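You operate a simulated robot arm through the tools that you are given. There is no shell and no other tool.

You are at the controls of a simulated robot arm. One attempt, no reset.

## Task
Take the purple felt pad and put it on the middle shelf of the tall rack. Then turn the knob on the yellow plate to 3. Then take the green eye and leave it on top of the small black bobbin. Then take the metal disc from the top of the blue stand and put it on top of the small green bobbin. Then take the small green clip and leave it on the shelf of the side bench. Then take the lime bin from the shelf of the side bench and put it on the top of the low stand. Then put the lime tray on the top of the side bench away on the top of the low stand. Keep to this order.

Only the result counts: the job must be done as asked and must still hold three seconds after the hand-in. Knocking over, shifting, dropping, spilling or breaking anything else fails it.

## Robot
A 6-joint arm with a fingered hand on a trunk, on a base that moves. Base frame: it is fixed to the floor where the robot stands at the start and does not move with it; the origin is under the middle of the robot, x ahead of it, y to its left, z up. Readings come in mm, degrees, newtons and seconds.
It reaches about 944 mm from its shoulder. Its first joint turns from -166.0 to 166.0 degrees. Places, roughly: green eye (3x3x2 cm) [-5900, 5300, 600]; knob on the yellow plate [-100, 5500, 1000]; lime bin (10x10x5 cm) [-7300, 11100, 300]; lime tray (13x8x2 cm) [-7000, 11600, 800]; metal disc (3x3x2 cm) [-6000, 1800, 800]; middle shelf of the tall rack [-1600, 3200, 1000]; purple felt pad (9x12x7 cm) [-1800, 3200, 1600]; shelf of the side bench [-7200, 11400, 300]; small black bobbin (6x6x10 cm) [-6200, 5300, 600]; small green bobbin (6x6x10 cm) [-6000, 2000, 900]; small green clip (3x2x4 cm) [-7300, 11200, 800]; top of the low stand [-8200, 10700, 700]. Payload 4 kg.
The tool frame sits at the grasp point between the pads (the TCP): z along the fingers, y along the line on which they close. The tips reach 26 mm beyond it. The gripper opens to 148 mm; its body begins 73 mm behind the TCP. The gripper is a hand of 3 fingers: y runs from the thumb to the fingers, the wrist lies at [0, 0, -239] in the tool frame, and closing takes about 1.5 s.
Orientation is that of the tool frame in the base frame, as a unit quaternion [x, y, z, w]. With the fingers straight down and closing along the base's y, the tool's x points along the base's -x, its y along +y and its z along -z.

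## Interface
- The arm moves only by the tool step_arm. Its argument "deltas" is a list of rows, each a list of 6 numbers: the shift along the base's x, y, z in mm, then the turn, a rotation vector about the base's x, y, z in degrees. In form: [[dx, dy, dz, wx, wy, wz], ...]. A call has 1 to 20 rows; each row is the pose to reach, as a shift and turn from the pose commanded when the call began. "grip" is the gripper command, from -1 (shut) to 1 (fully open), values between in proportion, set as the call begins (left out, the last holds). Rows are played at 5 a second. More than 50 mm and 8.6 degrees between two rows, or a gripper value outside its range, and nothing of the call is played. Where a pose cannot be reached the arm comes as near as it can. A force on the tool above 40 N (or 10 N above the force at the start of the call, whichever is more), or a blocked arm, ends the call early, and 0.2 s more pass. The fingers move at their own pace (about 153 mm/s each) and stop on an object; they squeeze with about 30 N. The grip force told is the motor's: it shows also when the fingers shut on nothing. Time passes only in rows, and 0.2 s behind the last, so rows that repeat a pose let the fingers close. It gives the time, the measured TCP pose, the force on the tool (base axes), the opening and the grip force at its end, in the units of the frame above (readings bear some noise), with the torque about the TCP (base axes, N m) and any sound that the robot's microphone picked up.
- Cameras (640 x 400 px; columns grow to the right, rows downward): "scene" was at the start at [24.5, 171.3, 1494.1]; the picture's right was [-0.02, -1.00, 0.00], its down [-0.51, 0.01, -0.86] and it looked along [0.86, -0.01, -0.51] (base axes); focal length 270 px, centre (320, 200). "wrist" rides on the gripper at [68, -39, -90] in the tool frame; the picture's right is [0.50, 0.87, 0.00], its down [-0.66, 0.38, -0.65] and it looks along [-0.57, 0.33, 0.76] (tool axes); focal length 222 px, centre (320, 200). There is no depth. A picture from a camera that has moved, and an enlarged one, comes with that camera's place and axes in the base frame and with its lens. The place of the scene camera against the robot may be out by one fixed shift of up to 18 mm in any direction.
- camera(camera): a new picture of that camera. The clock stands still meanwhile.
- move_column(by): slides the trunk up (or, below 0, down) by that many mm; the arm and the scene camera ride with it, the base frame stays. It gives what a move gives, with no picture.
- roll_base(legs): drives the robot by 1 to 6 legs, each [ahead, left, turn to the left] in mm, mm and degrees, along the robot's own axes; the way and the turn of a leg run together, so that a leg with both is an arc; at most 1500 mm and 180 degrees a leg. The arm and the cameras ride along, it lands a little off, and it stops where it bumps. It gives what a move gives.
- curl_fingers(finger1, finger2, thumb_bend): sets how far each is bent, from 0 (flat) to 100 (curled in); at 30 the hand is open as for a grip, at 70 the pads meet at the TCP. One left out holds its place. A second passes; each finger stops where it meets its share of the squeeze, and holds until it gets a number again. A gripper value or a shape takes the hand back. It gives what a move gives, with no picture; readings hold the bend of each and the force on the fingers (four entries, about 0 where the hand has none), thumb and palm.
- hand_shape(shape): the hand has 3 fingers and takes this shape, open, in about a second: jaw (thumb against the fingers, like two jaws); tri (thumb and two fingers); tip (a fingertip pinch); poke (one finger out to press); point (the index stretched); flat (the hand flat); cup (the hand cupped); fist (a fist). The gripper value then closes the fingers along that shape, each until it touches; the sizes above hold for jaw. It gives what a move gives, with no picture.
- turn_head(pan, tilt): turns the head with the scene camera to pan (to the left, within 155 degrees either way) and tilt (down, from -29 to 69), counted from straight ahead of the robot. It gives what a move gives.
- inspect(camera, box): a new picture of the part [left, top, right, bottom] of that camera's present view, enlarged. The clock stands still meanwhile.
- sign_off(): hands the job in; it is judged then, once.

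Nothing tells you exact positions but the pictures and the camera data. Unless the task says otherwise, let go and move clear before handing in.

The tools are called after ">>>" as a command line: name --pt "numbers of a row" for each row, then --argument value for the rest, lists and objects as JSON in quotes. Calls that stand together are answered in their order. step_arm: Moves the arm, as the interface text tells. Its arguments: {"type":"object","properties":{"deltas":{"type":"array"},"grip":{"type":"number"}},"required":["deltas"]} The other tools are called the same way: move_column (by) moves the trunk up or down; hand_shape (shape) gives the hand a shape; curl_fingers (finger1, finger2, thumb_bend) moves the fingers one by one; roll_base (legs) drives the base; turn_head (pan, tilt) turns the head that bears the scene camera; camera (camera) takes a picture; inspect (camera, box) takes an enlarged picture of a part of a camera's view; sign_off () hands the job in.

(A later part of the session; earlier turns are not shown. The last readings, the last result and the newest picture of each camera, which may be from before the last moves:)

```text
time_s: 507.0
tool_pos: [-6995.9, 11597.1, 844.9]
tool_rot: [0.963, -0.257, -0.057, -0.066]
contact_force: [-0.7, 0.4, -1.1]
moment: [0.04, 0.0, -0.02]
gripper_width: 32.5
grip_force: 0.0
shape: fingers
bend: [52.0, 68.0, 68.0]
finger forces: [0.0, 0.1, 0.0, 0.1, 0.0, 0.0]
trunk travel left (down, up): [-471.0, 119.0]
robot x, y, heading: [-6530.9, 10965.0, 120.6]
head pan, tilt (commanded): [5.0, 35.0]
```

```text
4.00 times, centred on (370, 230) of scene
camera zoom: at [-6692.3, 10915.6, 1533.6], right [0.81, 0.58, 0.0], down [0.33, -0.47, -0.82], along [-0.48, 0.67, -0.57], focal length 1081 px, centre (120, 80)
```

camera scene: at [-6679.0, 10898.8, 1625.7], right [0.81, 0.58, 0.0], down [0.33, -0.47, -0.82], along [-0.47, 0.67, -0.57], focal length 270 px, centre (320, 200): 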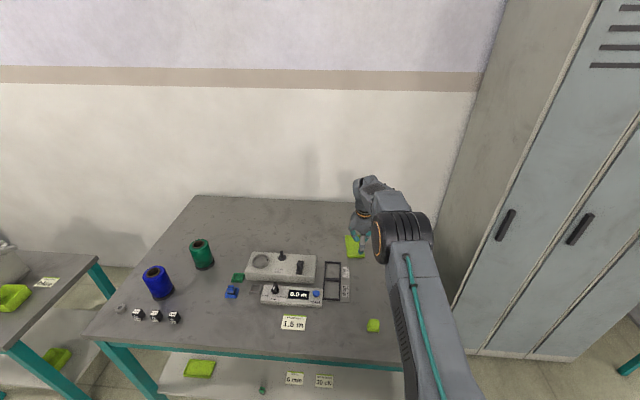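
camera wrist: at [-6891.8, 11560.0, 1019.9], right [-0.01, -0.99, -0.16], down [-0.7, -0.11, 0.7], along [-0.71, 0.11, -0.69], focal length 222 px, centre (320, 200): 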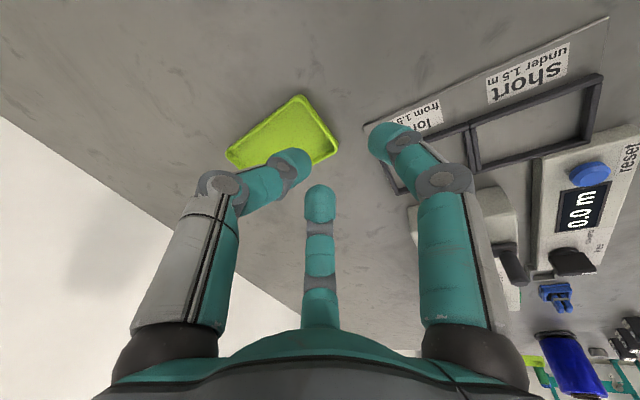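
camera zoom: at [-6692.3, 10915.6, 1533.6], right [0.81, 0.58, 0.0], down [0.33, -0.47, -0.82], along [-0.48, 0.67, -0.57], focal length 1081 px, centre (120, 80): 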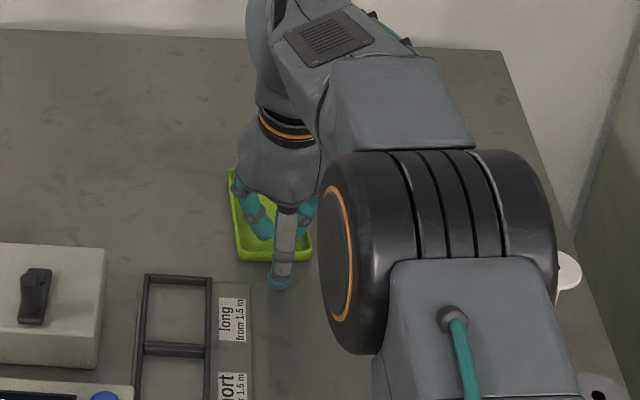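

>>> curl_fingers --finger1 59 --finger2 68 --thumb_bend 68

>>> move_column --by -6

>>> inspect --camera "wrist" --box '[200, 70, 440, 220]'

```text
time_s: 508.0
tool_pos: [-6998.5, 11596.5, 845.2]
tool_rot: [0.963, -0.256, -0.057, -0.065]
contact_force: [0.4, 0.2, 0.7]
moment: [-0.03, -0.04, 0.03]
gripper_width: 20.4
grip_force: 0.0
shape: fingers
bend: [59.0, 68.0, 68.0]
finger forces: [0.1, 0.0, 0.0, 0.0, 0.0, 0.0]
trunk travel left (down, up): [-471.0, 119.0]
robot x, y, heading: [-6527.6, 10966.8, 120.4]
head pan, tilt (commanded): [5.0, 35.0]
```

```text
time_s: 508.5
tool_pos: [-6998.2, 11596.8, 838.9]
tool_rot: [0.963, -0.257, -0.057, -0.066]
contact_force: [-0.1, 0.1, 0.3]
moment: [0.02, 0.01, 0.01]
gripper_width: 20.5
grip_force: 0.1
shape: fingers
bend: [59.0, 68.0, 68.0]
finger forces: [0.0, 0.0, 0.0, 0.0, 0.1, 0.0]
trunk travel left (down, up): [-465.0, 125.0]
robot x, y, heading: [-6529.6, 10964.2, 120.5]
head pan, tilt (commanded): [5.0, 35.0]
```

```text
2.67 times, centred on (320, 145) of wrist
camera zoom: at [-6913.4, 11583.7, 922.2], right [0.0, -0.99, -0.16], down [-0.7, -0.11, 0.7], along [-0.71, 0.11, -0.69], focal length 592 px, centre (320, 347)
```

zoom: 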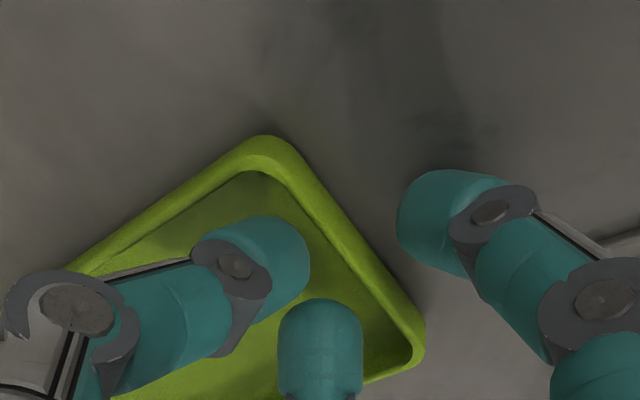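

>>> move_column --by -3

>>> curl_fingers --finger1 66 --finger2 68 --thumb_bend 68

>>> inspect --camera "wrist" --box '[200, 70, 440, 220]'

```text
time_s: 509.1
tool_pos: [-6997.4, 11596.3, 836.8]
tool_rot: [0.962, -0.257, -0.058, -0.067]
contact_force: [-0.2, -1.6, 5.0]
moment: [-0.13, -0.07, 0.01]
gripper_width: 18.8
grip_force: 2.4
shape: fingers
bend: [60.0, 68.0, 68.0]
finger forces: [4.9, 0.0, 0.0, 0.1, 0.0, 0.1]
trunk travel left (down, up): [-462.0, 128.0]
robot x, y, heading: [-6527.8, 10967.1, 120.4]
head pan, tilt (commanded): [5.0, 35.0]
```

```text
time_s: 510.1
tool_pos: [-6997.1, 11596.2, 835.5]
tool_rot: [0.962, -0.257, -0.058, -0.066]
contact_force: [0.3, 0.4, 0.1]
moment: [-0.02, 0.01, -0.04]
gripper_width: 9.3
grip_force: 0.0
shape: fingers
bend: [65.0, 68.0, 68.0]
finger forces: [0.5, 0.1, 0.0, 0.0, 0.0, 0.0]
trunk travel left (down, up): [-462.0, 128.0]
robot x, y, heading: [-6525.2, 10970.8, 120.5]
head pan, tilt (commanded): [5.0, 35.0]
```

```text
2.67 times, centred on (320, 145) of wrist
camera zoom: at [-6913.5, 11583.7, 919.2], right [0.0, -0.99, -0.16], down [-0.7, -0.11, 0.7], along [-0.71, 0.11, -0.69], focal length 592 px, centre (320, 347)
```

zoom: 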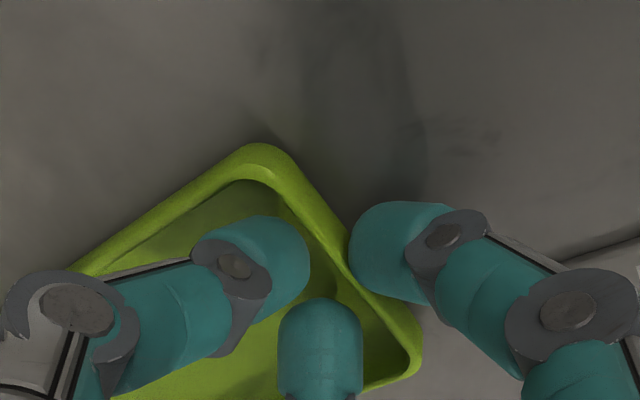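

>>> curl_fingers --finger1 70 --finger2 78 --thumb_bend 78

>>> curl_fingers --finger1 80 --finger2 88 --thumb_bend 88

>>> inspect --camera "wrist" --box '[200, 70, 440, 220]'

>>> inspect --camera "scene" --box '[320, 180, 420, 280]'

```text
time_s: 511.1
tool_pos: [-6997.6, 11596.8, 834.5]
tool_rot: [0.963, -0.257, -0.057, -0.066]
contact_force: [-0.2, 0.4, -0.9]
moment: [0.0, -0.02, -0.03]
gripper_width: 0.0
grip_force: 1.1
shape: fingers
bend: [68.0, 75.0, 74.0]
finger forces: [2.7, 0.0, 0.0, 0.1, 0.0, 0.0]
trunk travel left (down, up): [-462.0, 128.0]
robot x, y, heading: [-6529.7, 10966.3, 120.6]
head pan, tilt (commanded): [5.0, 35.0]
```

```text
time_s: 512.0
tool_pos: [-6998.5, 11595.9, 835.5]
tool_rot: [0.963, -0.257, -0.057, -0.065]
contact_force: [-0.8, 0.0, -0.2]
moment: [0.04, -0.01, -0.02]
gripper_width: 0.0
grip_force: 6.8
shape: fingers
bend: [74.0, 78.0, 77.0]
finger forces: [13.6, 0.0, 0.0, 0.0, 0.1, 0.0]
trunk travel left (down, up): [-462.0, 128.0]
robot x, y, heading: [-6527.6, 10968.5, 120.3]
head pan, tilt (commanded): [5.0, 35.0]
```

```text
2.67 times, centred on (320, 145) of wrist
camera zoom: at [-6913.5, 11583.7, 919.1], right [0.0, -0.99, -0.16], down [-0.7, -0.11, 0.7], along [-0.71, 0.11, -0.69], focal length 592 px, centre (320, 347)
```

zoom: 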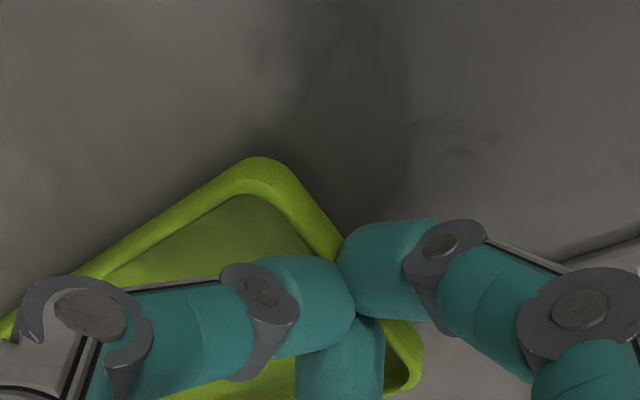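

```text
4.00 times, centred on (370, 230) of scene
camera zoom: at [-6692.5, 10915.7, 1524.7], right [0.81, 0.58, 0.0], down [0.33, -0.47, -0.82], along [-0.48, 0.67, -0.57], focal length 1081 px, centre (120, 80)
```

zoom: 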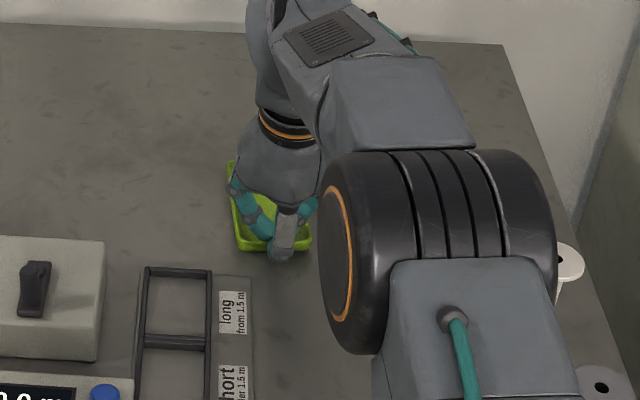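

>>> move_column --by 8

>>> inspect --camera "wrist" --box '[200, 70, 440, 220]'

>>> inspect --camera "scene" --box '[320, 180, 420, 280]'

```text
time_s: 512.6
tool_pos: [-6997.0, 11595.9, 843.6]
tool_rot: [0.962, -0.257, -0.058, -0.065]
contact_force: [0.3, 0.0, -0.7]
moment: [0.04, 0.0, -0.04]
gripper_width: 0.2
grip_force: 6.7
shape: fingers
bend: [74.0, 78.0, 77.0]
finger forces: [13.7, 0.0, 0.1, 0.1, 0.0, 0.0]
trunk travel left (down, up): [-470.0, 120.0]
robot x, y, heading: [-6527.9, 10967.3, 120.6]
head pan, tilt (commanded): [5.0, 35.0]
```

```text
2.67 times, centred on (320, 145) of wrist
camera zoom: at [-6913.5, 11583.7, 927.2], right [0.0, -0.99, -0.16], down [-0.7, -0.11, 0.7], along [-0.71, 0.11, -0.69], focal length 592 px, centre (320, 347)
```

zoom: 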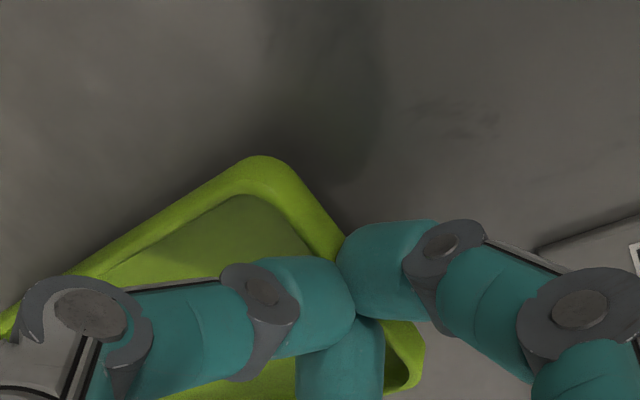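

```text
4.00 times, centred on (370, 230) of scene
camera zoom: at [-6692.5, 10915.7, 1532.7], right [0.81, 0.58, 0.0], down [0.33, -0.47, -0.82], along [-0.48, 0.67, -0.57], focal length 1081 px, centre (120, 80)
```

zoom: 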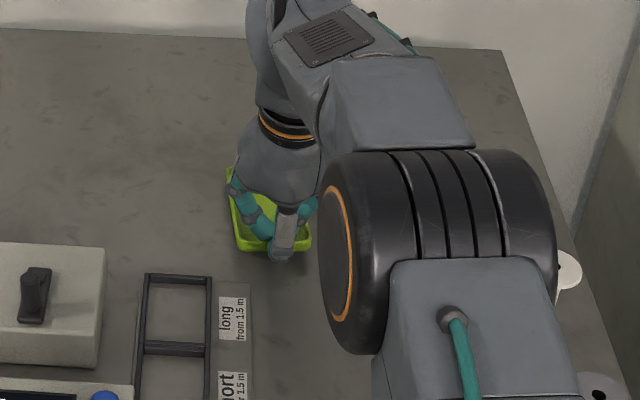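

The tray is held and comes up. I raise it, and reverse away from the bench.

>>> move_column --by 90

>>> camera --camera "wrist"

>>> roll_base --legs '[[-600, 0, 0]]'

>>> camera --camera "scene"

```text
time_s: 513.9
tool_pos: [-6997.6, 11596.2, 932.5]
tool_rot: [0.962, -0.258, -0.058, -0.066]
contact_force: [-0.7, -0.7, -2.3]
moment: [-0.07, -0.05, 0.0]
gripper_width: 0.0
grip_force: 8.7
shape: fingers
bend: [75.0, 78.0, 77.0]
finger forces: [17.5, 0.1, 0.1, 0.0, 0.0, 0.1]
trunk travel left (down, up): [-560.0, 30.0]
robot x, y, heading: [-6526.9, 10966.0, 120.4]
head pan, tilt (commanded): [5.0, 35.0]
```

```text
taken
camera wrist: at [-6913.6, 11583.8, 1016.9], right [0.0, -0.99, -0.16], down [-0.7, -0.11, 0.7], along [-0.71, 0.11, -0.7], focal length 222 px, centre (320, 200)
```

wrist: 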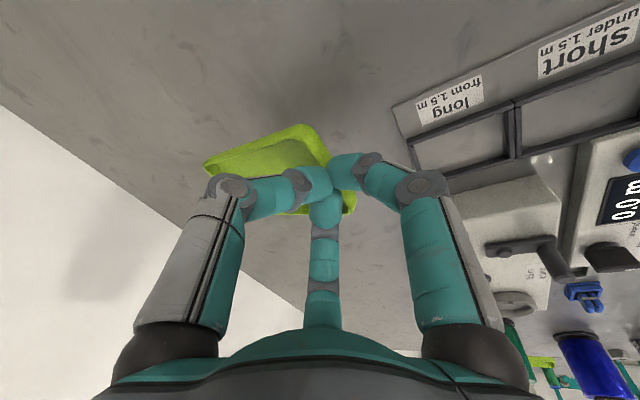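

```text
time_s: 517.2
tool_pos: [-6691.3, 11082.5, 934.5]
tool_rot: [0.962, -0.26, -0.057, -0.066]
contact_force: [0.3, -0.4, -1.2]
moment: [-0.05, -0.06, 0.01]
gripper_width: 0.2
grip_force: 8.1
shape: fingers
bend: [75.0, 78.0, 77.0]
finger forces: [17.4, 0.1, 0.0, 0.0, 0.0, 0.1]
trunk travel left (down, up): [-560.0, 30.0]
robot x, y, heading: [-6224.8, 10447.8, 120.4]
head pan, tilt (commanded): [5.0, 35.0]
```

```text
taken
camera scene: at [-6391.2, 10400.0, 1622.7], right [0.82, 0.57, 0.0], down [0.33, -0.47, -0.82], along [-0.47, 0.67, -0.57], focal length 270 px, centre (320, 200)
```

scene: 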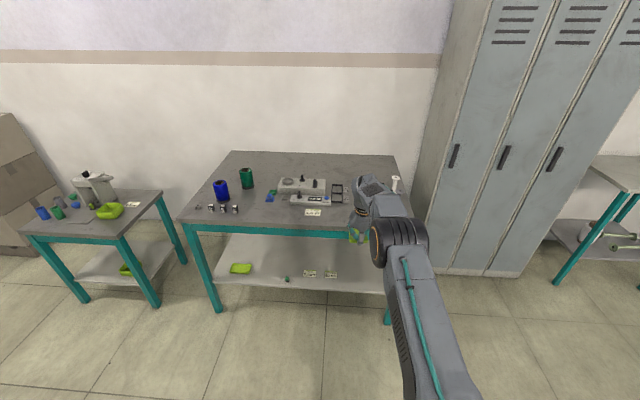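

>>> roll_base --legs '[[-200, 0, -0.4], [0, 1290, 0]]'

>>> turn_head --pan 5 --tilt 35

>>> camera --camera "scene"

>>> camera --camera "wrist"

```text
time_s: 525.0
tool_pos: [-7717.7, 10298.5, 934.0]
tool_rot: [0.956, -0.279, -0.056, -0.066]
contact_force: [0.3, 0.6, -1.8]
moment: [-0.1, -0.04, 0.01]
gripper_width: 0.0
grip_force: 8.6
shape: fingers
bend: [75.0, 78.0, 77.0]
finger forces: [17.4, 0.1, 0.1, 0.0, 0.0, 0.0]
trunk travel left (down, up): [-560.0, 30.0]
robot x, y, heading: [-7276.4, 9644.5, 117.6]
head pan, tilt (commanded): [5.0, 35.0]
```

```text
time_s: 525.6
tool_pos: [-7717.7, 10298.9, 932.7]
tool_rot: [0.956, -0.28, -0.056, -0.067]
contact_force: [0.8, 0.1, -1.4]
moment: [-0.07, -0.06, 0.01]
gripper_width: 0.0
grip_force: 8.9
shape: fingers
bend: [75.0, 78.0, 77.0]
finger forces: [17.4, 0.1, 0.0, 0.0, 0.0, 0.0]
trunk travel left (down, up): [-560.0, 30.0]
robot x, y, heading: [-7277.8, 9648.3, 117.8]
head pan, tilt (commanded): [5.0, 35.0]
```

```text
taken
camera scene: at [-7445.9, 9604.2, 1622.7], right [0.84, 0.54, 0.0], down [0.31, -0.48, -0.82], along [-0.44, 0.69, -0.57], focal length 270 px, centre (320, 200)
```

scene: 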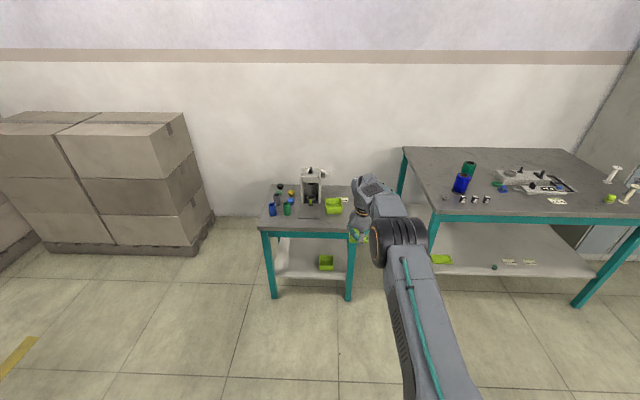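

```text
taken
camera wrist: at [-7634.9, 10282.0, 1017.0], right [-0.05, -0.99, -0.16], down [-0.71, -0.07, 0.7], along [-0.7, 0.15, -0.7], focal length 222 px, centre (320, 200)
```

wrist: 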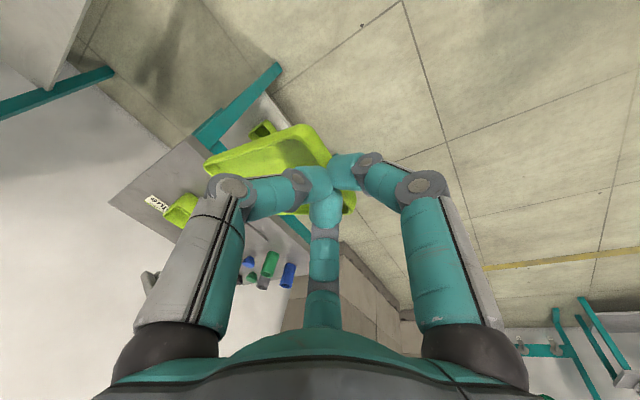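

Both bin and clip are where I left them. In free space I turn the hand +90° about the vertical so the tray lies across, fitting the strip in front of the bin.

>>> step_arm --pt "0 0 0 0 0 7.5" --pt "0 0 0 0 0 15" --pt "0 0 0 0 0 22.5" --pt "0 0 0 0 0 30" --pt "0 0 0 0 0 37.5" --pt "0 0 0 0 0 45" --pt "0 0 0 0 0 52.5" --pt "0 0 0 0 0 60" --pt "0 0 0 0 0 67.5" --pt "0 0 0 0 0 75" --pt "0 0 0 0 0 82.5" --pt "0 0 0 0 0 90"

>>> camera --camera "wrist"

>>> inspect --camera "scene" --box '[300, 170, 420, 270]'

```text
time_s: 528.2
tool_pos: [-7696.5, 10104.5, 832.8]
tool_rot: [0.893, 0.435, -0.002, -0.117]
contact_force: [-0.2, -0.3, -1.5]
moment: [0.01, -0.04, 0.01]
gripper_width: 0.1
grip_force: 6.1
shape: fingers
bend: [75.0, 80.0, 78.0]
finger forces: [12.3, 0.0, 0.1, 0.1, 0.0, 0.0]
out of reach, approached as far as the arm can: row 5, 6, 7, 8, 9, 10, 11, 12
trunk travel left (down, up): [-560.0, 30.0]
robot x, y, heading: [-7275.0, 9648.5, 117.6]
head pan, tilt (commanded): [5.0, 35.0]
```

```text
taken
camera wrist: at [-7676.6, 10162.3, 936.2], right [0.98, -0.13, -0.13], down [-0.05, -0.87, 0.49], along [-0.18, -0.48, -0.86], focal length 222 px, centre (320, 200)
```

wrist: 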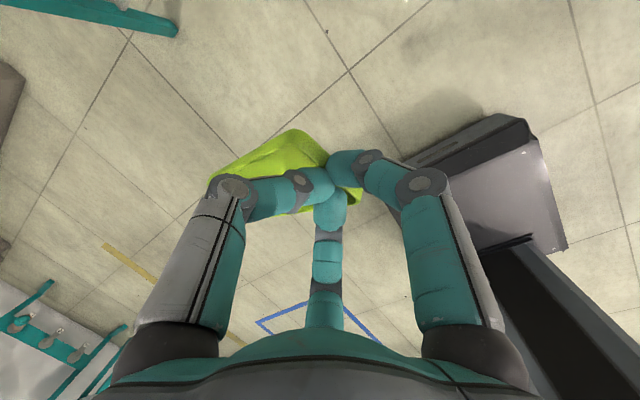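

```text
4.00 times, centred on (360, 220) of scene
camera zoom: at [-7445.3, 9604.4, 1622.7], right [0.84, 0.54, 0.0], down [0.31, -0.48, -0.82], along [-0.44, 0.69, -0.57], focal length 1081 px, centre (160, 120)
```

zoom: 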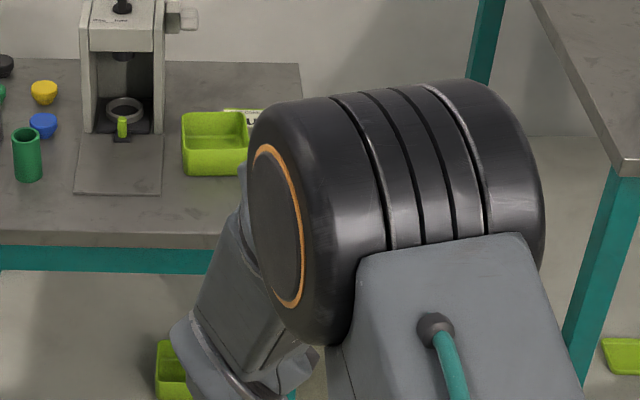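

The turn hit a reach limit and the hand drifted inward; the tray is still held. From this nearer pose I correct the orientation so that the tray is level.

>>> step_arm --pt "0 0 10 -5.1 0.9 2.2" --pt "0 0 20 -10.1 1.8 4.3" --pt "0 0 30 -15.2 2.7 6.5"

>>> camera --camera "wrist"

>>> camera --camera "scene"

```text
time_s: 529.0
tool_pos: [-7696.5, 10104.1, 832.7]
tool_rot: [0.893, 0.434, -0.002, -0.117]
contact_force: [0.1, 0.1, 0.1]
moment: [-0.02, -0.03, -0.04]
gripper_width: 0.0
grip_force: 22.5
shape: fingers
bend: [75.0, 80.0, 78.0]
finger forces: [14.9, 0.0, 0.0, 0.0, 29.5, 0.1]
out of reach, approached as far as the arm can: row 1, 2, 3
trunk travel left (down, up): [-560.0, 30.0]
robot x, y, heading: [-7277.9, 9646.4, 118.0]
head pan, tilt (commanded): [5.0, 35.0]
```

```text
taken
camera wrist: at [-7676.9, 10162.5, 936.2], right [0.98, -0.13, -0.13], down [-0.05, -0.87, 0.49], along [-0.18, -0.48, -0.86], focal length 222 px, centre (320, 200)
```

wrist: 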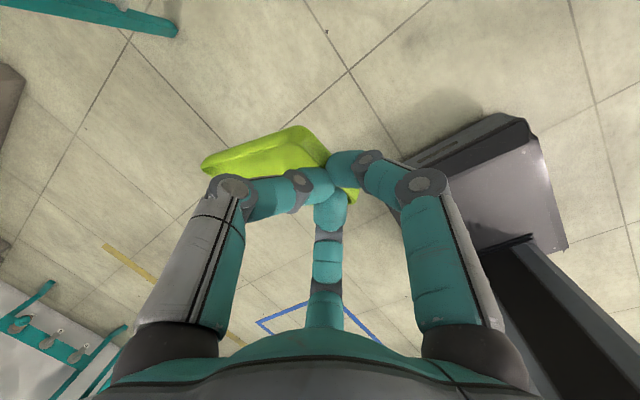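

```text
taken
camera scene: at [-7445.9, 9604.1, 1622.7], right [0.84, 0.54, 0.0], down [0.31, -0.48, -0.82], along [-0.44, 0.69, -0.57], focal length 270 px, centre (320, 200)
```

scene: 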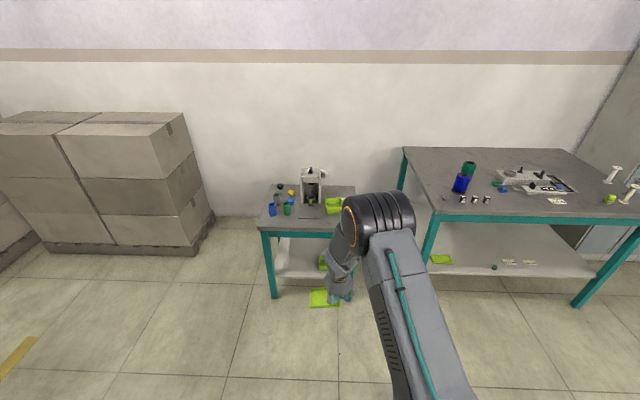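

>>> step_arm --pt "0 0 20 0 0 0" --pt "0 0 40 0 0 0"

>>> step_arm --pt "-5 10 0 0 0 -7" --pt "-10 20 0 0 0 -14" --pt "-15 30 0 0 0 -21"

```text
time_s: 529.6
tool_pos: [-7696.6, 10097.3, 871.7]
tool_rot: [0.894, 0.432, 0.002, -0.122]
contact_force: [0.1, 0.2, 0.8]
moment: [0.01, -0.08, -0.01]
gripper_width: 0.2
grip_force: 22.4
shape: fingers
bend: [75.0, 80.0, 78.0]
finger forces: [14.9, 0.0, 0.0, 0.0, 29.5, 0.0]
out of reach, approached as far as the arm can: row 2
trunk travel left (down, up): [-560.0, 30.0]
robot x, y, heading: [-7279.1, 9646.8, 117.6]
head pan, tilt (commanded): [5.0, 35.0]
```

```text
time_s: 530.4
tool_pos: [-7710.8, 10126.0, 874.8]
tool_rot: [0.958, 0.262, 0.02, -0.115]
contact_force: [-0.2, 1.3, -0.4]
moment: [0.01, 0.01, 0.01]
gripper_width: 0.0
grip_force: 0.2
shape: fingers
bend: [75.0, 82.0, 79.0]
finger forces: [0.1, 0.0, 0.1, 0.0, 0.0, 0.0]
trunk travel left (down, up): [-560.0, 30.0]
robot x, y, heading: [-7276.2, 9649.8, 117.8]
head pan, tilt (commanded): [5.0, 35.0]
```

>>> camera --camera "wrist"

>>> camera --camera "scene"

>>> turn_head --pan 5 --tilt 60

>>> camera --camera "scene"

```text
taken
camera wrist: at [-7671.8, 10172.6, 976.3], right [0.87, -0.47, -0.13], down [-0.36, -0.79, 0.49], along [-0.34, -0.38, -0.86], focal length 222 px, centre (320, 200)
```

wrist: 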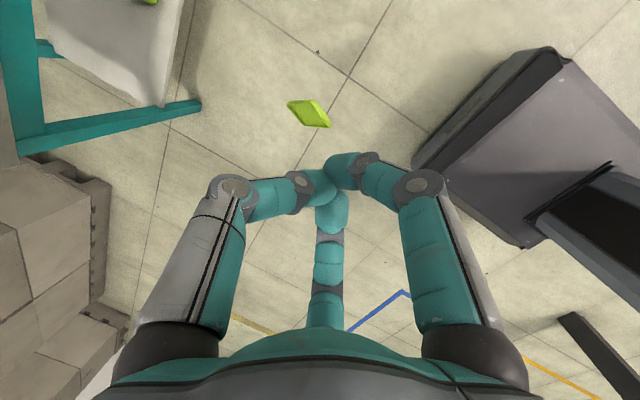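

```text
taken
camera scene: at [-7445.9, 9604.1, 1622.7], right [0.84, 0.54, 0.0], down [0.31, -0.48, -0.82], along [-0.44, 0.69, -0.57], focal length 270 px, centre (320, 200)
```

scene: 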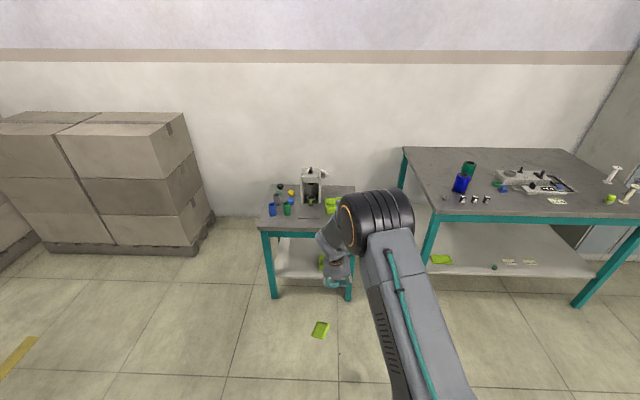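

```text
time_s: 531.3
tool_pos: [-7710.8, 10125.9, 872.3]
tool_rot: [0.957, 0.264, 0.02, -0.116]
contact_force: [1.1, -0.7, 0.8]
moment: [0.03, 0.0, 0.04]
gripper_width: 0.1
grip_force: 0.0
shape: fingers
bend: [75.0, 82.0, 79.0]
finger forces: [0.0, 0.0, 0.0, 0.1, 0.0, 0.0]
trunk travel left (down, up): [-560.0, 30.0]
robot x, y, heading: [-7276.2, 9646.1, 117.5]
head pan, tilt (commanded): [5.0, 60.0]
```

```text
taken
camera scene: at [-7434.2, 9586.1, 1588.4], right [0.84, 0.54, 0.0], down [0.47, -0.73, -0.5], along [-0.27, 0.42, -0.87], focal length 270 px, centre (320, 200)
```

scene: 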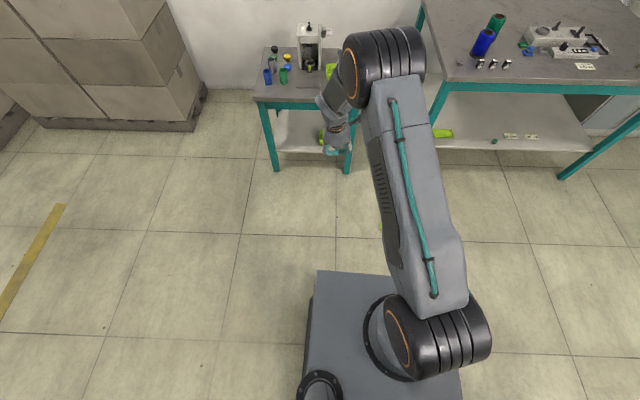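

The tray slipped out during that manoeuvre and fell. I look for where it landed.

>>> camera --camera "wrist"

>>> turn_head --pan 25 --tilt 50

>>> camera --camera "scene"

>>> camera --camera "wrist"

```text
taken
camera wrist: at [-7671.8, 10172.4, 976.2], right [0.87, -0.47, -0.13], down [-0.36, -0.79, 0.49], along [-0.34, -0.38, -0.86], focal length 222 px, centre (320, 200)
```

wrist: 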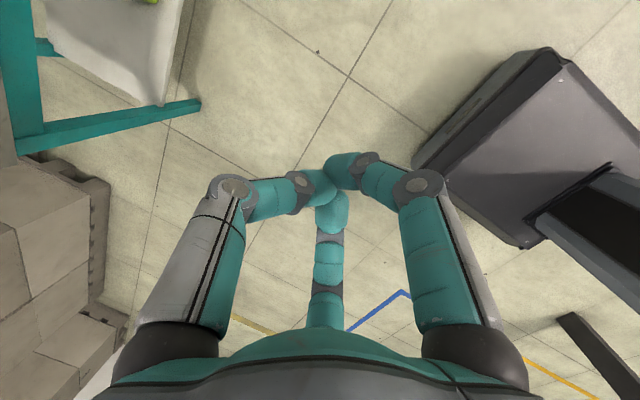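

```text
time_s: 532.1
tool_pos: [-7710.1, 10125.5, 873.0]
tool_rot: [0.957, 0.264, 0.02, -0.115]
contact_force: [0.5, 0.2, -0.3]
moment: [0.01, -0.01, -0.01]
gripper_width: 0.0
grip_force: 0.1
shape: fingers
bend: [75.0, 82.0, 79.0]
finger forces: [0.0, 0.0, 0.0, 0.0, 0.1, 0.0]
trunk travel left (down, up): [-560.0, 30.0]
robot x, y, heading: [-7278.1, 9647.1, 117.9]
head pan, tilt (commanded): [25.0, 50.0]
```

```text
taken
camera scene: at [-7459.4, 9576.6, 1600.9], right [0.61, 0.8, 0.0], down [0.61, -0.46, -0.64], along [-0.51, 0.39, -0.77], focal length 270 px, centre (320, 200)
```

scene: 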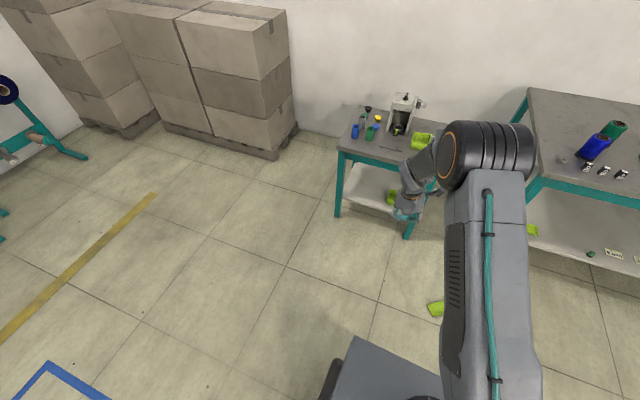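

```text
taken
camera wrist: at [-7671.8, 10172.4, 976.2], right [0.87, -0.47, -0.13], down [-0.36, -0.79, 0.49], along [-0.34, -0.38, -0.86], focal length 222 px, centre (320, 200)
```

wrist: 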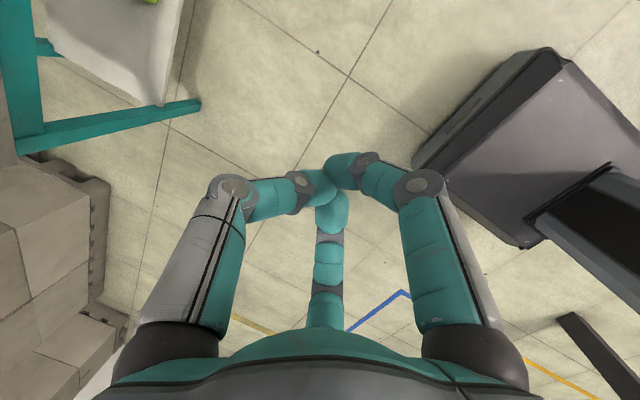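

The tray lies on the floor between the stand and the bench. I bring the arm back to an orderly pose and then look at the tray.

>>> step_arm --pt "0 0 5 -4.5 -0.4 -5" --pt "0 0 10 -9 -0.9 -10" --pt "0 0 15 -13.4 -1.3 -15" --pt "0 0 15 -13.4 -1.3 -22" --pt "0 0 15 -13.4 -1.3 -29" --pt "0 0 15 -13.4 -1.3 -36" --grip 1

>>> turn_head --pan -20 --tilt 50

>>> camera --camera "scene"

```text
time_s: 533.5
tool_pos: [-7710.2, 10124.6, 886.3]
tool_rot: [0.998, -0.043, 0.035, 0.01]
contact_force: [0.4, 0.4, 0.9]
moment: [-0.02, 0.01, -0.02]
gripper_width: 147.8
grip_force: 0.0
shape: tri
bend: [30.0, 30.0, 30.0]
finger forces: [0.0, 0.1, 0.0, 0.0, 0.0, 0.1]
trunk travel left (down, up): [-560.0, 30.0]
robot x, y, heading: [-7277.2, 9644.2, 117.9]
head pan, tilt (commanded): [25.0, 50.0]
```

```text
time_s: 534.7
tool_pos: [-7710.6, 10125.6, 886.3]
tool_rot: [0.998, -0.042, 0.035, 0.011]
contact_force: [-0.4, 0.0, -0.2]
moment: [0.01, 0.0, -0.01]
gripper_width: 148.0
grip_force: 0.1
shape: tri
bend: [30.0, 30.0, 30.0]
finger forces: [0.1, 0.0, 0.0, 0.0, 0.0, 0.0]
trunk travel left (down, up): [-560.0, 30.0]
robot x, y, heading: [-7275.0, 9649.6, 117.8]
head pan, tilt (commanded): [-20.0, 50.0]
```

```text
taken
camera scene: at [-7408.6, 9606.3, 1600.9], right [0.99, 0.14, 0.0], down [0.1, -0.76, -0.64], along [-0.09, 0.64, -0.77], focal length 270 px, centre (320, 200)
```

scene: 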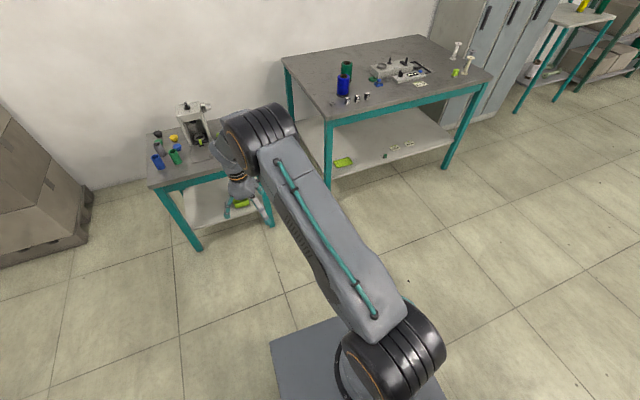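

>>> roll_base --legs '[[-200, 350, 2.2]]'

>>> turn_head --pan -25 --tilt 45

>>> camera --camera "scene"

```text
time_s: 537.2
tool_pos: [-7930.8, 9769.5, 887.3]
tool_rot: [0.999, -0.027, 0.036, 0.009]
contact_force: [0.7, 0.1, -0.1]
moment: [0.01, 0.01, 0.02]
gripper_width: 148.0
grip_force: 0.1
shape: tri
bend: [30.0, 30.0, 30.0]
finger forces: [0.0, 0.1, 0.0, 0.0, 0.1, 0.1]
trunk travel left (down, up): [-560.0, 30.0]
robot x, y, heading: [-7481.8, 9304.5, 119.6]
head pan, tilt (commanded): [-20.0, 50.0]
```

```text
time_s: 537.8
tool_pos: [-7929.6, 9769.0, 887.4]
tool_rot: [0.999, -0.026, 0.035, 0.009]
contact_force: [-0.2, 0.2, -0.9]
moment: [0.01, -0.01, -0.02]
gripper_width: 148.1
grip_force: 0.0
shape: tri
bend: [30.0, 30.0, 30.0]
finger forces: [0.0, 0.0, 0.1, 0.1, 0.0, 0.0]
trunk travel left (down, up): [-560.0, 30.0]
robot x, y, heading: [-7478.0, 9303.9, 119.6]
head pan, tilt (commanded): [-25.0, 45.0]
```

```text
taken
camera scene: at [-7605.4, 9265.7, 1607.8], right [1.0, 0.08, 0.0], down [0.06, -0.71, -0.71], along [-0.06, 0.7, -0.71], focal length 270 px, centre (320, 200)
```

scene: 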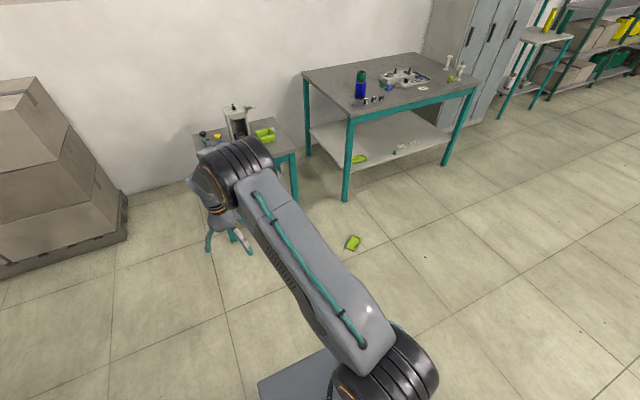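

>>> inspect --camera "scene" --box '[320, 220, 400, 270]'

>>> inspect --camera "scene" --box '[300, 130, 460, 210]'

>>> inspect --camera "scene" --box '[180, 90, 320, 180]'

```text
8.00 times, centred on (360, 245) of scene
camera zoom: at [-7605.4, 9265.7, 1607.8], right [1.0, 0.08, 0.0], down [0.06, -0.71, -0.71], along [-0.06, 0.7, -0.71], focal length 2162 px, centre (0, -160)
```

zoom: 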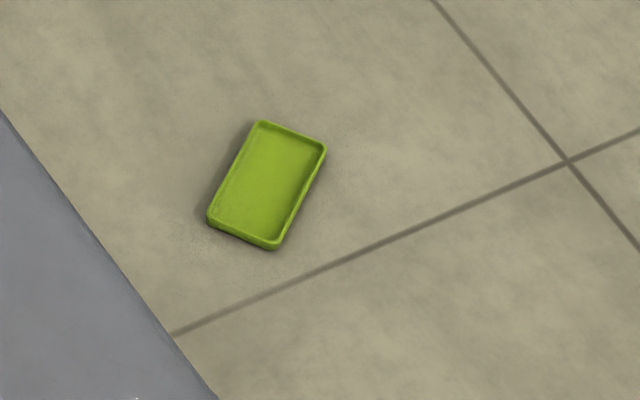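

```text
4.00 times, centred on (380, 170) of scene
camera zoom: at [-7605.4, 9265.7, 1607.8], right [1.0, 0.08, 0.0], down [0.06, -0.71, -0.71], along [-0.06, 0.7, -0.71], focal length 1081 px, centre (80, 320)
```

zoom: 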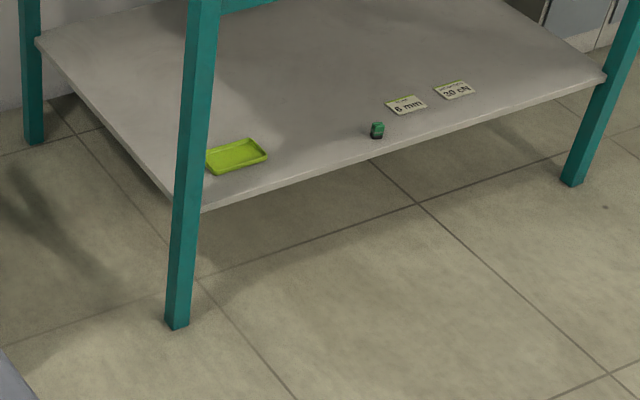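

```text
4.44 times, centred on (250, 135) of scene
camera zoom: at [-7605.4, 9265.7, 1607.8], right [1.0, 0.08, 0.0], down [0.06, -0.71, -0.71], along [-0.06, 0.7, -0.71], focal length 1201 px, centre (631, 489)
```

zoom: 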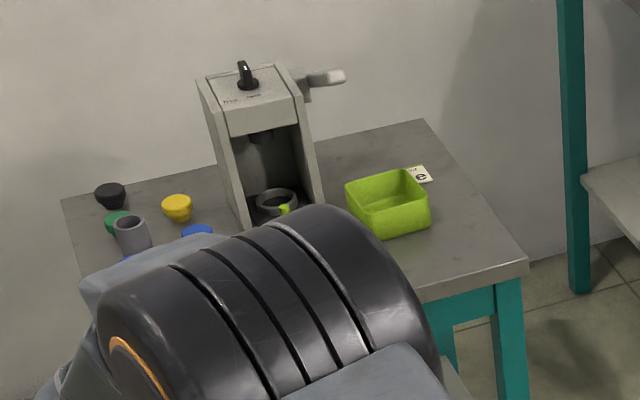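

The tray lies right side up on the floor at about (-7444, 10440), long axis at azimuth ~72°; everything else is in place. I'll pick it up by its long wall: I drive round so that I face that wall squarely (heading ≈162°).

>>> roll_base --legs '[[0, 0, 42.1], [-405, -1089, 0]]'

>>> turn_head --pan 15 --tilt 50

>>> camera --camera "scene"

>>> camera --camera "wrist"

```text
time_s: 545.7
tool_pos: [-7417.0, 10250.8, 887.4]
tool_rot: [0.939, 0.343, 0.036, -0.004]
contact_force: [-0.5, 0.4, 0.4]
moment: [-0.03, 0.01, 0.03]
gripper_width: 148.0
grip_force: 0.1
shape: tri
bend: [30.0, 30.0, 30.0]
finger forces: [0.0, 0.1, 0.0, 0.0, 0.1, 0.0]
trunk travel left (down, up): [-560.0, 30.0]
robot x, y, heading: [-6772.5, 10220.2, 162.9]
head pan, tilt (commanded): [-25.0, 45.0]
```

```text
time_s: 546.8
tool_pos: [-7417.9, 10250.9, 888.9]
tool_rot: [0.939, 0.342, 0.037, -0.004]
contact_force: [-0.5, -0.5, -0.6]
moment: [-0.02, 0.0, 0.02]
gripper_width: 148.0
grip_force: 0.0
shape: tri
bend: [30.0, 30.0, 30.0]
finger forces: [0.0, 0.0, 0.1, 0.0, 0.0, 0.0]
trunk travel left (down, up): [-560.0, 30.0]
robot x, y, heading: [-6770.9, 10218.2, 162.9]
head pan, tilt (commanded): [15.0, 50.0]
```

```text
taken
camera scene: at [-6846.3, 10060.5, 1600.9], right [0.04, 1.0, 0.0], down [0.77, -0.03, -0.64], along [-0.64, 0.03, -0.77], focal length 270 px, centre (320, 200)
```

scene: 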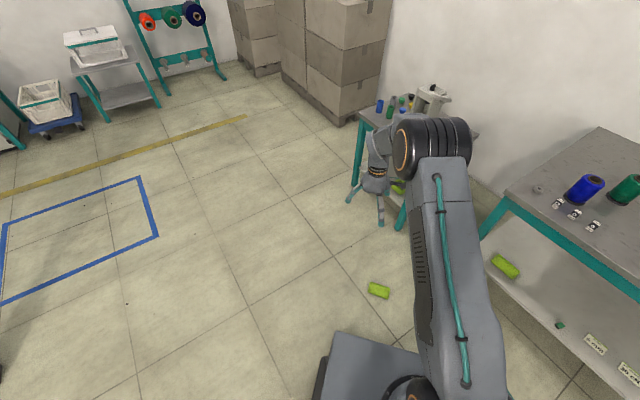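

```text
taken
camera wrist: at [-7397.5, 10321.7, 981.7], right [0.94, -0.34, 0.05], down [-0.3, -0.73, 0.61], along [-0.17, -0.59, -0.79], focal length 222 px, centre (320, 200)
```

wrist: 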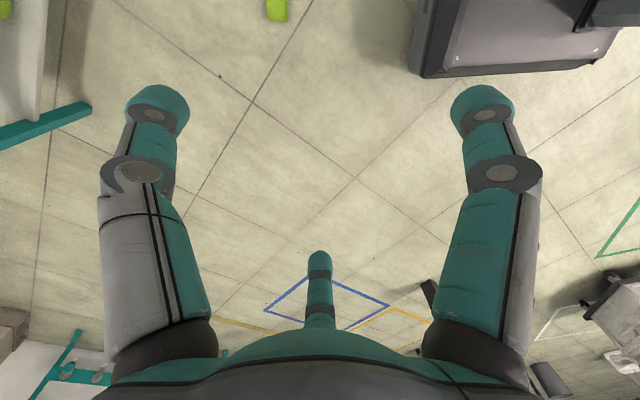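

>>> inspect --camera "scene" --box '[350, 270, 410, 310]'

```text
10.00 times, centred on (380, 290) of scene
camera zoom: at [-6846.3, 10060.5, 1600.9], right [0.04, 1.0, 0.0], down [0.77, -0.03, -0.64], along [-0.64, 0.03, -0.77], focal length 2703 px, centre (-280, -700)
```

zoom: 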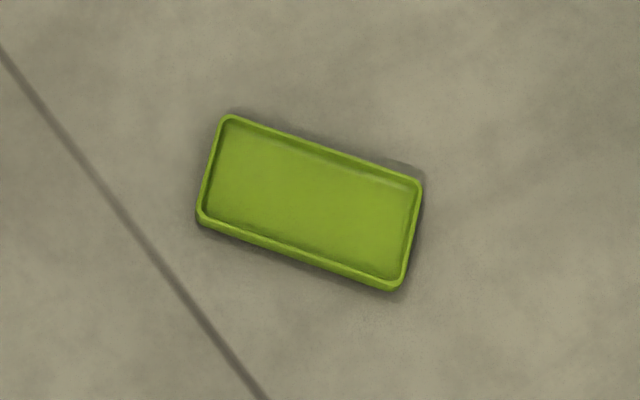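

The tray's near long wall is centred at about (-7421, 10436). I turn the hand so finger 1 faces me, place it above that wall, and lower the trunk fully.

>>> step_arm --pt "-2 38 0 -0.4 0.8 -6.5" --pt "-4 76 0 -0.8 1.5 -13" --pt "-6 114 0 -1.2 2.3 -19.5" --pt "-8 152 0 -1.5 3 -26" --pt "-10.5 188.5 0 -1.87 3.77 -32.4"

>>> move_column --by -400

>>> move_column --by -160

>>> camera --camera "wrist"

```text
time_s: 548.0
tool_pos: [-7427.2, 10440.1, 888.3]
tool_rot: [0.998, 0.066, 0.001, 0.01]
contact_force: [-0.2, -0.1, 0.2]
moment: [-0.02, 0.01, 0.02]
gripper_width: 148.0
grip_force: 0.1
shape: tri
bend: [30.0, 30.0, 30.0]
finger forces: [0.0, 0.1, 0.0, 0.0, 0.1, 0.1]
trunk travel left (down, up): [-560.0, 30.0]
robot x, y, heading: [-6772.6, 10217.0, 162.8]
head pan, tilt (commanded): [15.0, 50.0]
```

```text
time_s: 551.8
tool_pos: [-7427.0, 10439.6, 488.2]
tool_rot: [0.998, 0.067, 0.0, 0.01]
contact_force: [-1.5, 0.1, -0.1]
moment: [0.03, -0.02, 0.01]
gripper_width: 147.9
grip_force: 0.1
shape: tri
bend: [30.0, 30.0, 30.0]
finger forces: [0.1, 0.0, 0.0, 0.1, 0.0, 0.0]
trunk travel left (down, up): [-160.0, 430.0]
robot x, y, heading: [-6778.8, 10217.2, 162.9]
head pan, tilt (commanded): [15.0, 50.0]
```

```text
time_s: 553.6
tool_pos: [-7426.8, 10440.3, 328.7]
tool_rot: [0.998, 0.067, 0.0, 0.01]
contact_force: [-0.6, -1.2, 0.6]
moment: [-0.01, -0.02, 0.01]
gripper_width: 148.2
grip_force: 0.1
shape: tri
bend: [30.0, 30.0, 30.0]
finger forces: [0.1, 0.1, 0.0, 0.1, 0.0, 0.0]
trunk travel left (down, up): [0.0, 590.0]
robot x, y, heading: [-6774.1, 10216.3, 162.7]
head pan, tilt (commanded): [15.0, 50.0]
```

```text
taken
camera wrist: at [-7366.2, 10490.0, 417.8], right [0.61, -0.79, 0.02], down [-0.6, -0.45, 0.66], along [-0.52, -0.42, -0.75], focal length 222 px, centre (320, 200)
```

wrist: 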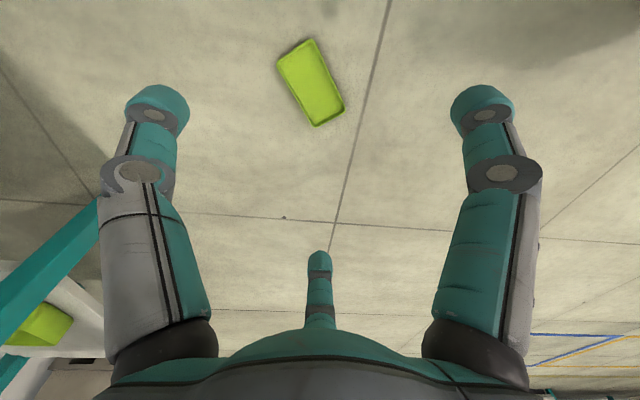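

>>> step_arm --pt "0 0 -40 0 0 0" --pt "0 0 -80 0 0 0" --pt "0 0 -120 0 0 0" --pt "0 0 -160 0 0 0" --pt "0 0 -200 0 0 0"

>>> camera --camera "wrist"

```text
time_s: 554.8
tool_pos: [-7427.6, 10439.5, 126.7]
tool_rot: [0.998, 0.067, 0.0, 0.011]
contact_force: [-1.2, 0.0, 0.8]
moment: [0.03, 0.0, -0.01]
gripper_width: 147.9
grip_force: 0.0
shape: tri
bend: [30.0, 30.0, 30.0]
finger forces: [0.0, 0.1, 0.1, 0.0, 0.0, 0.1]
trunk travel left (down, up): [0.0, 590.0]
robot x, y, heading: [-6772.0, 10219.0, 162.7]
head pan, tilt (commanded): [15.0, 50.0]
```

```text
taken
camera wrist: at [-7366.7, 10489.6, 217.1], right [0.61, -0.79, 0.02], down [-0.6, -0.45, 0.66], along [-0.52, -0.42, -0.75], focal length 222 px, centre (320, 200)
```

wrist: 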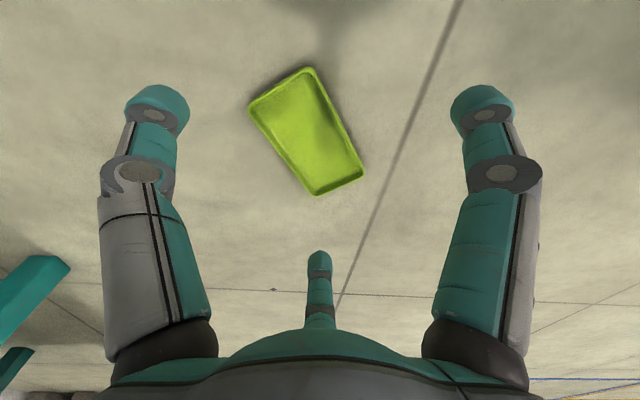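

The arm reaches down fine here. I align over the near long wall and go lower, with finger 1 outside and the other two inside.

>>> curl_fingers --finger1 48 --finger2 64 --thumb_bend 64

>>> step_arm --pt "-2 -9 -20 0 0 -1" --pt "-3.4 -18 -40 0 0 -2" --pt "-3.4 -18 -62 0 0 -2"

>>> inspect --camera "wrist" --box '[200, 60, 440, 210]'

```text
time_s: 555.8
tool_pos: [-7427.9, 10439.1, 127.8]
tool_rot: [0.998, 0.068, 0.0, 0.01]
contact_force: [-1.0, -0.4, -0.4]
moment: [-0.01, -0.01, -0.01]
gripper_width: 45.4
grip_force: 0.0
shape: fingers
bend: [48.0, 64.0, 64.0]
finger forces: [0.1, 0.1, 0.0, 0.1, 0.0, 0.1]
trunk travel left (down, up): [0.0, 590.0]
robot x, y, heading: [-6770.4, 10216.4, 162.8]
head pan, tilt (commanded): [15.0, 50.0]
```

```text
time_s: 556.6
tool_pos: [-7431.3, 10420.7, 65.6]
tool_rot: [0.999, 0.05, 0.0, 0.011]
contact_force: [-0.8, -0.4, -0.5]
moment: [0.02, 0.01, -0.03]
gripper_width: 45.4
grip_force: 0.1
shape: fingers
bend: [48.0, 64.0, 64.0]
finger forces: [0.0, 0.0, 0.0, 0.0, 0.0, 0.0]
trunk travel left (down, up): [0.0, 590.0]
robot x, y, heading: [-6771.0, 10217.3, 163.1]
head pan, tilt (commanded): [15.0, 50.0]
```

```text
2.67 times, centred on (320, 135) of wrist
camera zoom: at [-7369.3, 10469.1, 155.0], right [0.58, -0.81, 0.02], down [-0.61, -0.43, 0.66], along [-0.53, -0.4, -0.75], focal length 592 px, centre (320, 373)
```

zoom: 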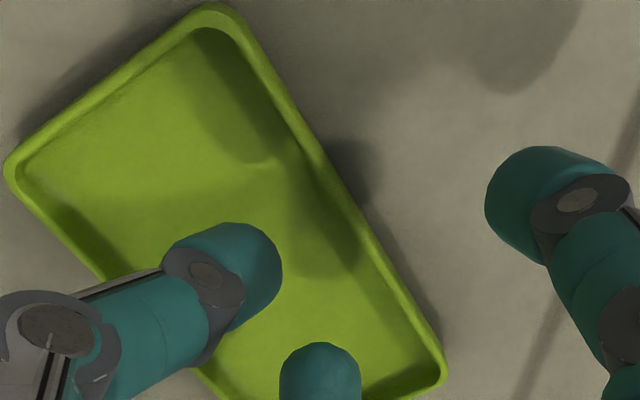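

>>> step_arm --pt "7 9 -5 0 0 0" --pt "13.7 17.9 -15 0 0 0"

>>> inspect --camera "wrist" --box '[200, 60, 440, 210]'

```text
time_s: 557.2
tool_pos: [-7416.6, 10439.1, 51.0]
tool_rot: [0.999, 0.05, 0.0, 0.01]
contact_force: [0.7, -0.2, 0.6]
moment: [0.01, 0.01, 0.01]
gripper_width: 45.2
grip_force: 0.0
shape: fingers
bend: [48.0, 64.0, 64.0]
finger forces: [0.1, 0.0, 0.0, 0.1, 0.0, 0.0]
trunk travel left (down, up): [0.0, 590.0]
robot x, y, heading: [-6766.2, 10217.9, 162.6]
head pan, tilt (commanded): [15.0, 50.0]
```

```text
2.67 times, centred on (320, 135) of wrist
camera zoom: at [-7354.2, 10487.6, 141.1], right [0.58, -0.81, 0.02], down [-0.61, -0.43, 0.66], along [-0.53, -0.4, -0.75], focal length 592 px, centre (320, 373)
```

zoom: 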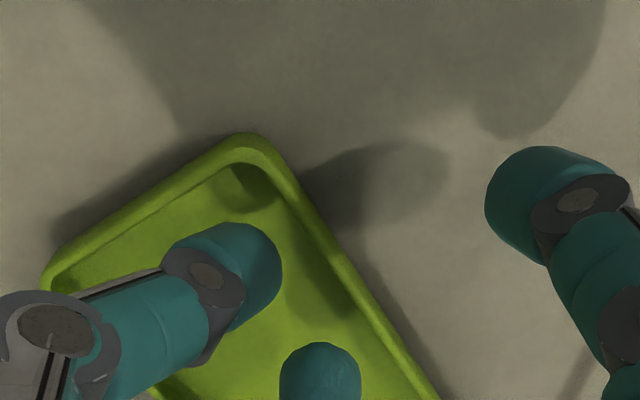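

>>> step_arm --pt "-3 -6 -4 0 0 0" --pt "-6 -12.7 -10 0 0 0"

>>> inspect --camera "wrist" --box '[200, 60, 440, 210]'

```text
time_s: 557.8
tool_pos: [-7422.6, 10425.4, 41.3]
tool_rot: [0.999, 0.051, -0.001, 0.011]
contact_force: [0.1, -1.0, -1.0]
moment: [-0.02, 0.01, -0.01]
gripper_width: 45.2
grip_force: 0.1
shape: fingers
bend: [48.0, 64.0, 64.0]
finger forces: [0.0, 0.0, 0.0, 0.1, 0.1, 0.0]
trunk travel left (down, up): [0.0, 590.0]
robot x, y, heading: [-6774.8, 10214.6, 162.9]
head pan, tilt (commanded): [15.0, 50.0]
```

```text
2.67 times, centred on (320, 135) of wrist
camera zoom: at [-7360.1, 10474.3, 130.3], right [0.58, -0.81, 0.02], down [-0.61, -0.43, 0.66], along [-0.53, -0.4, -0.75], focal length 592 px, centre (320, 373)
```

zoom: 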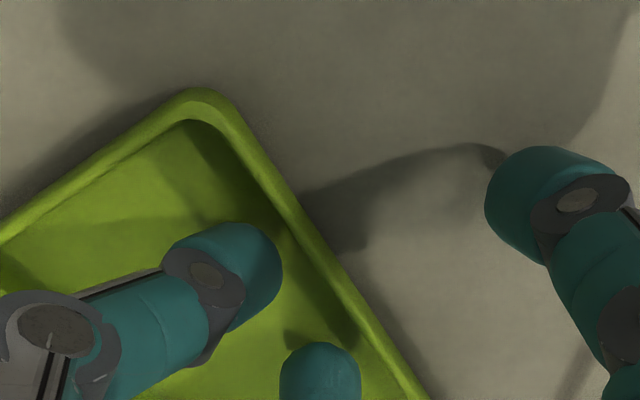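

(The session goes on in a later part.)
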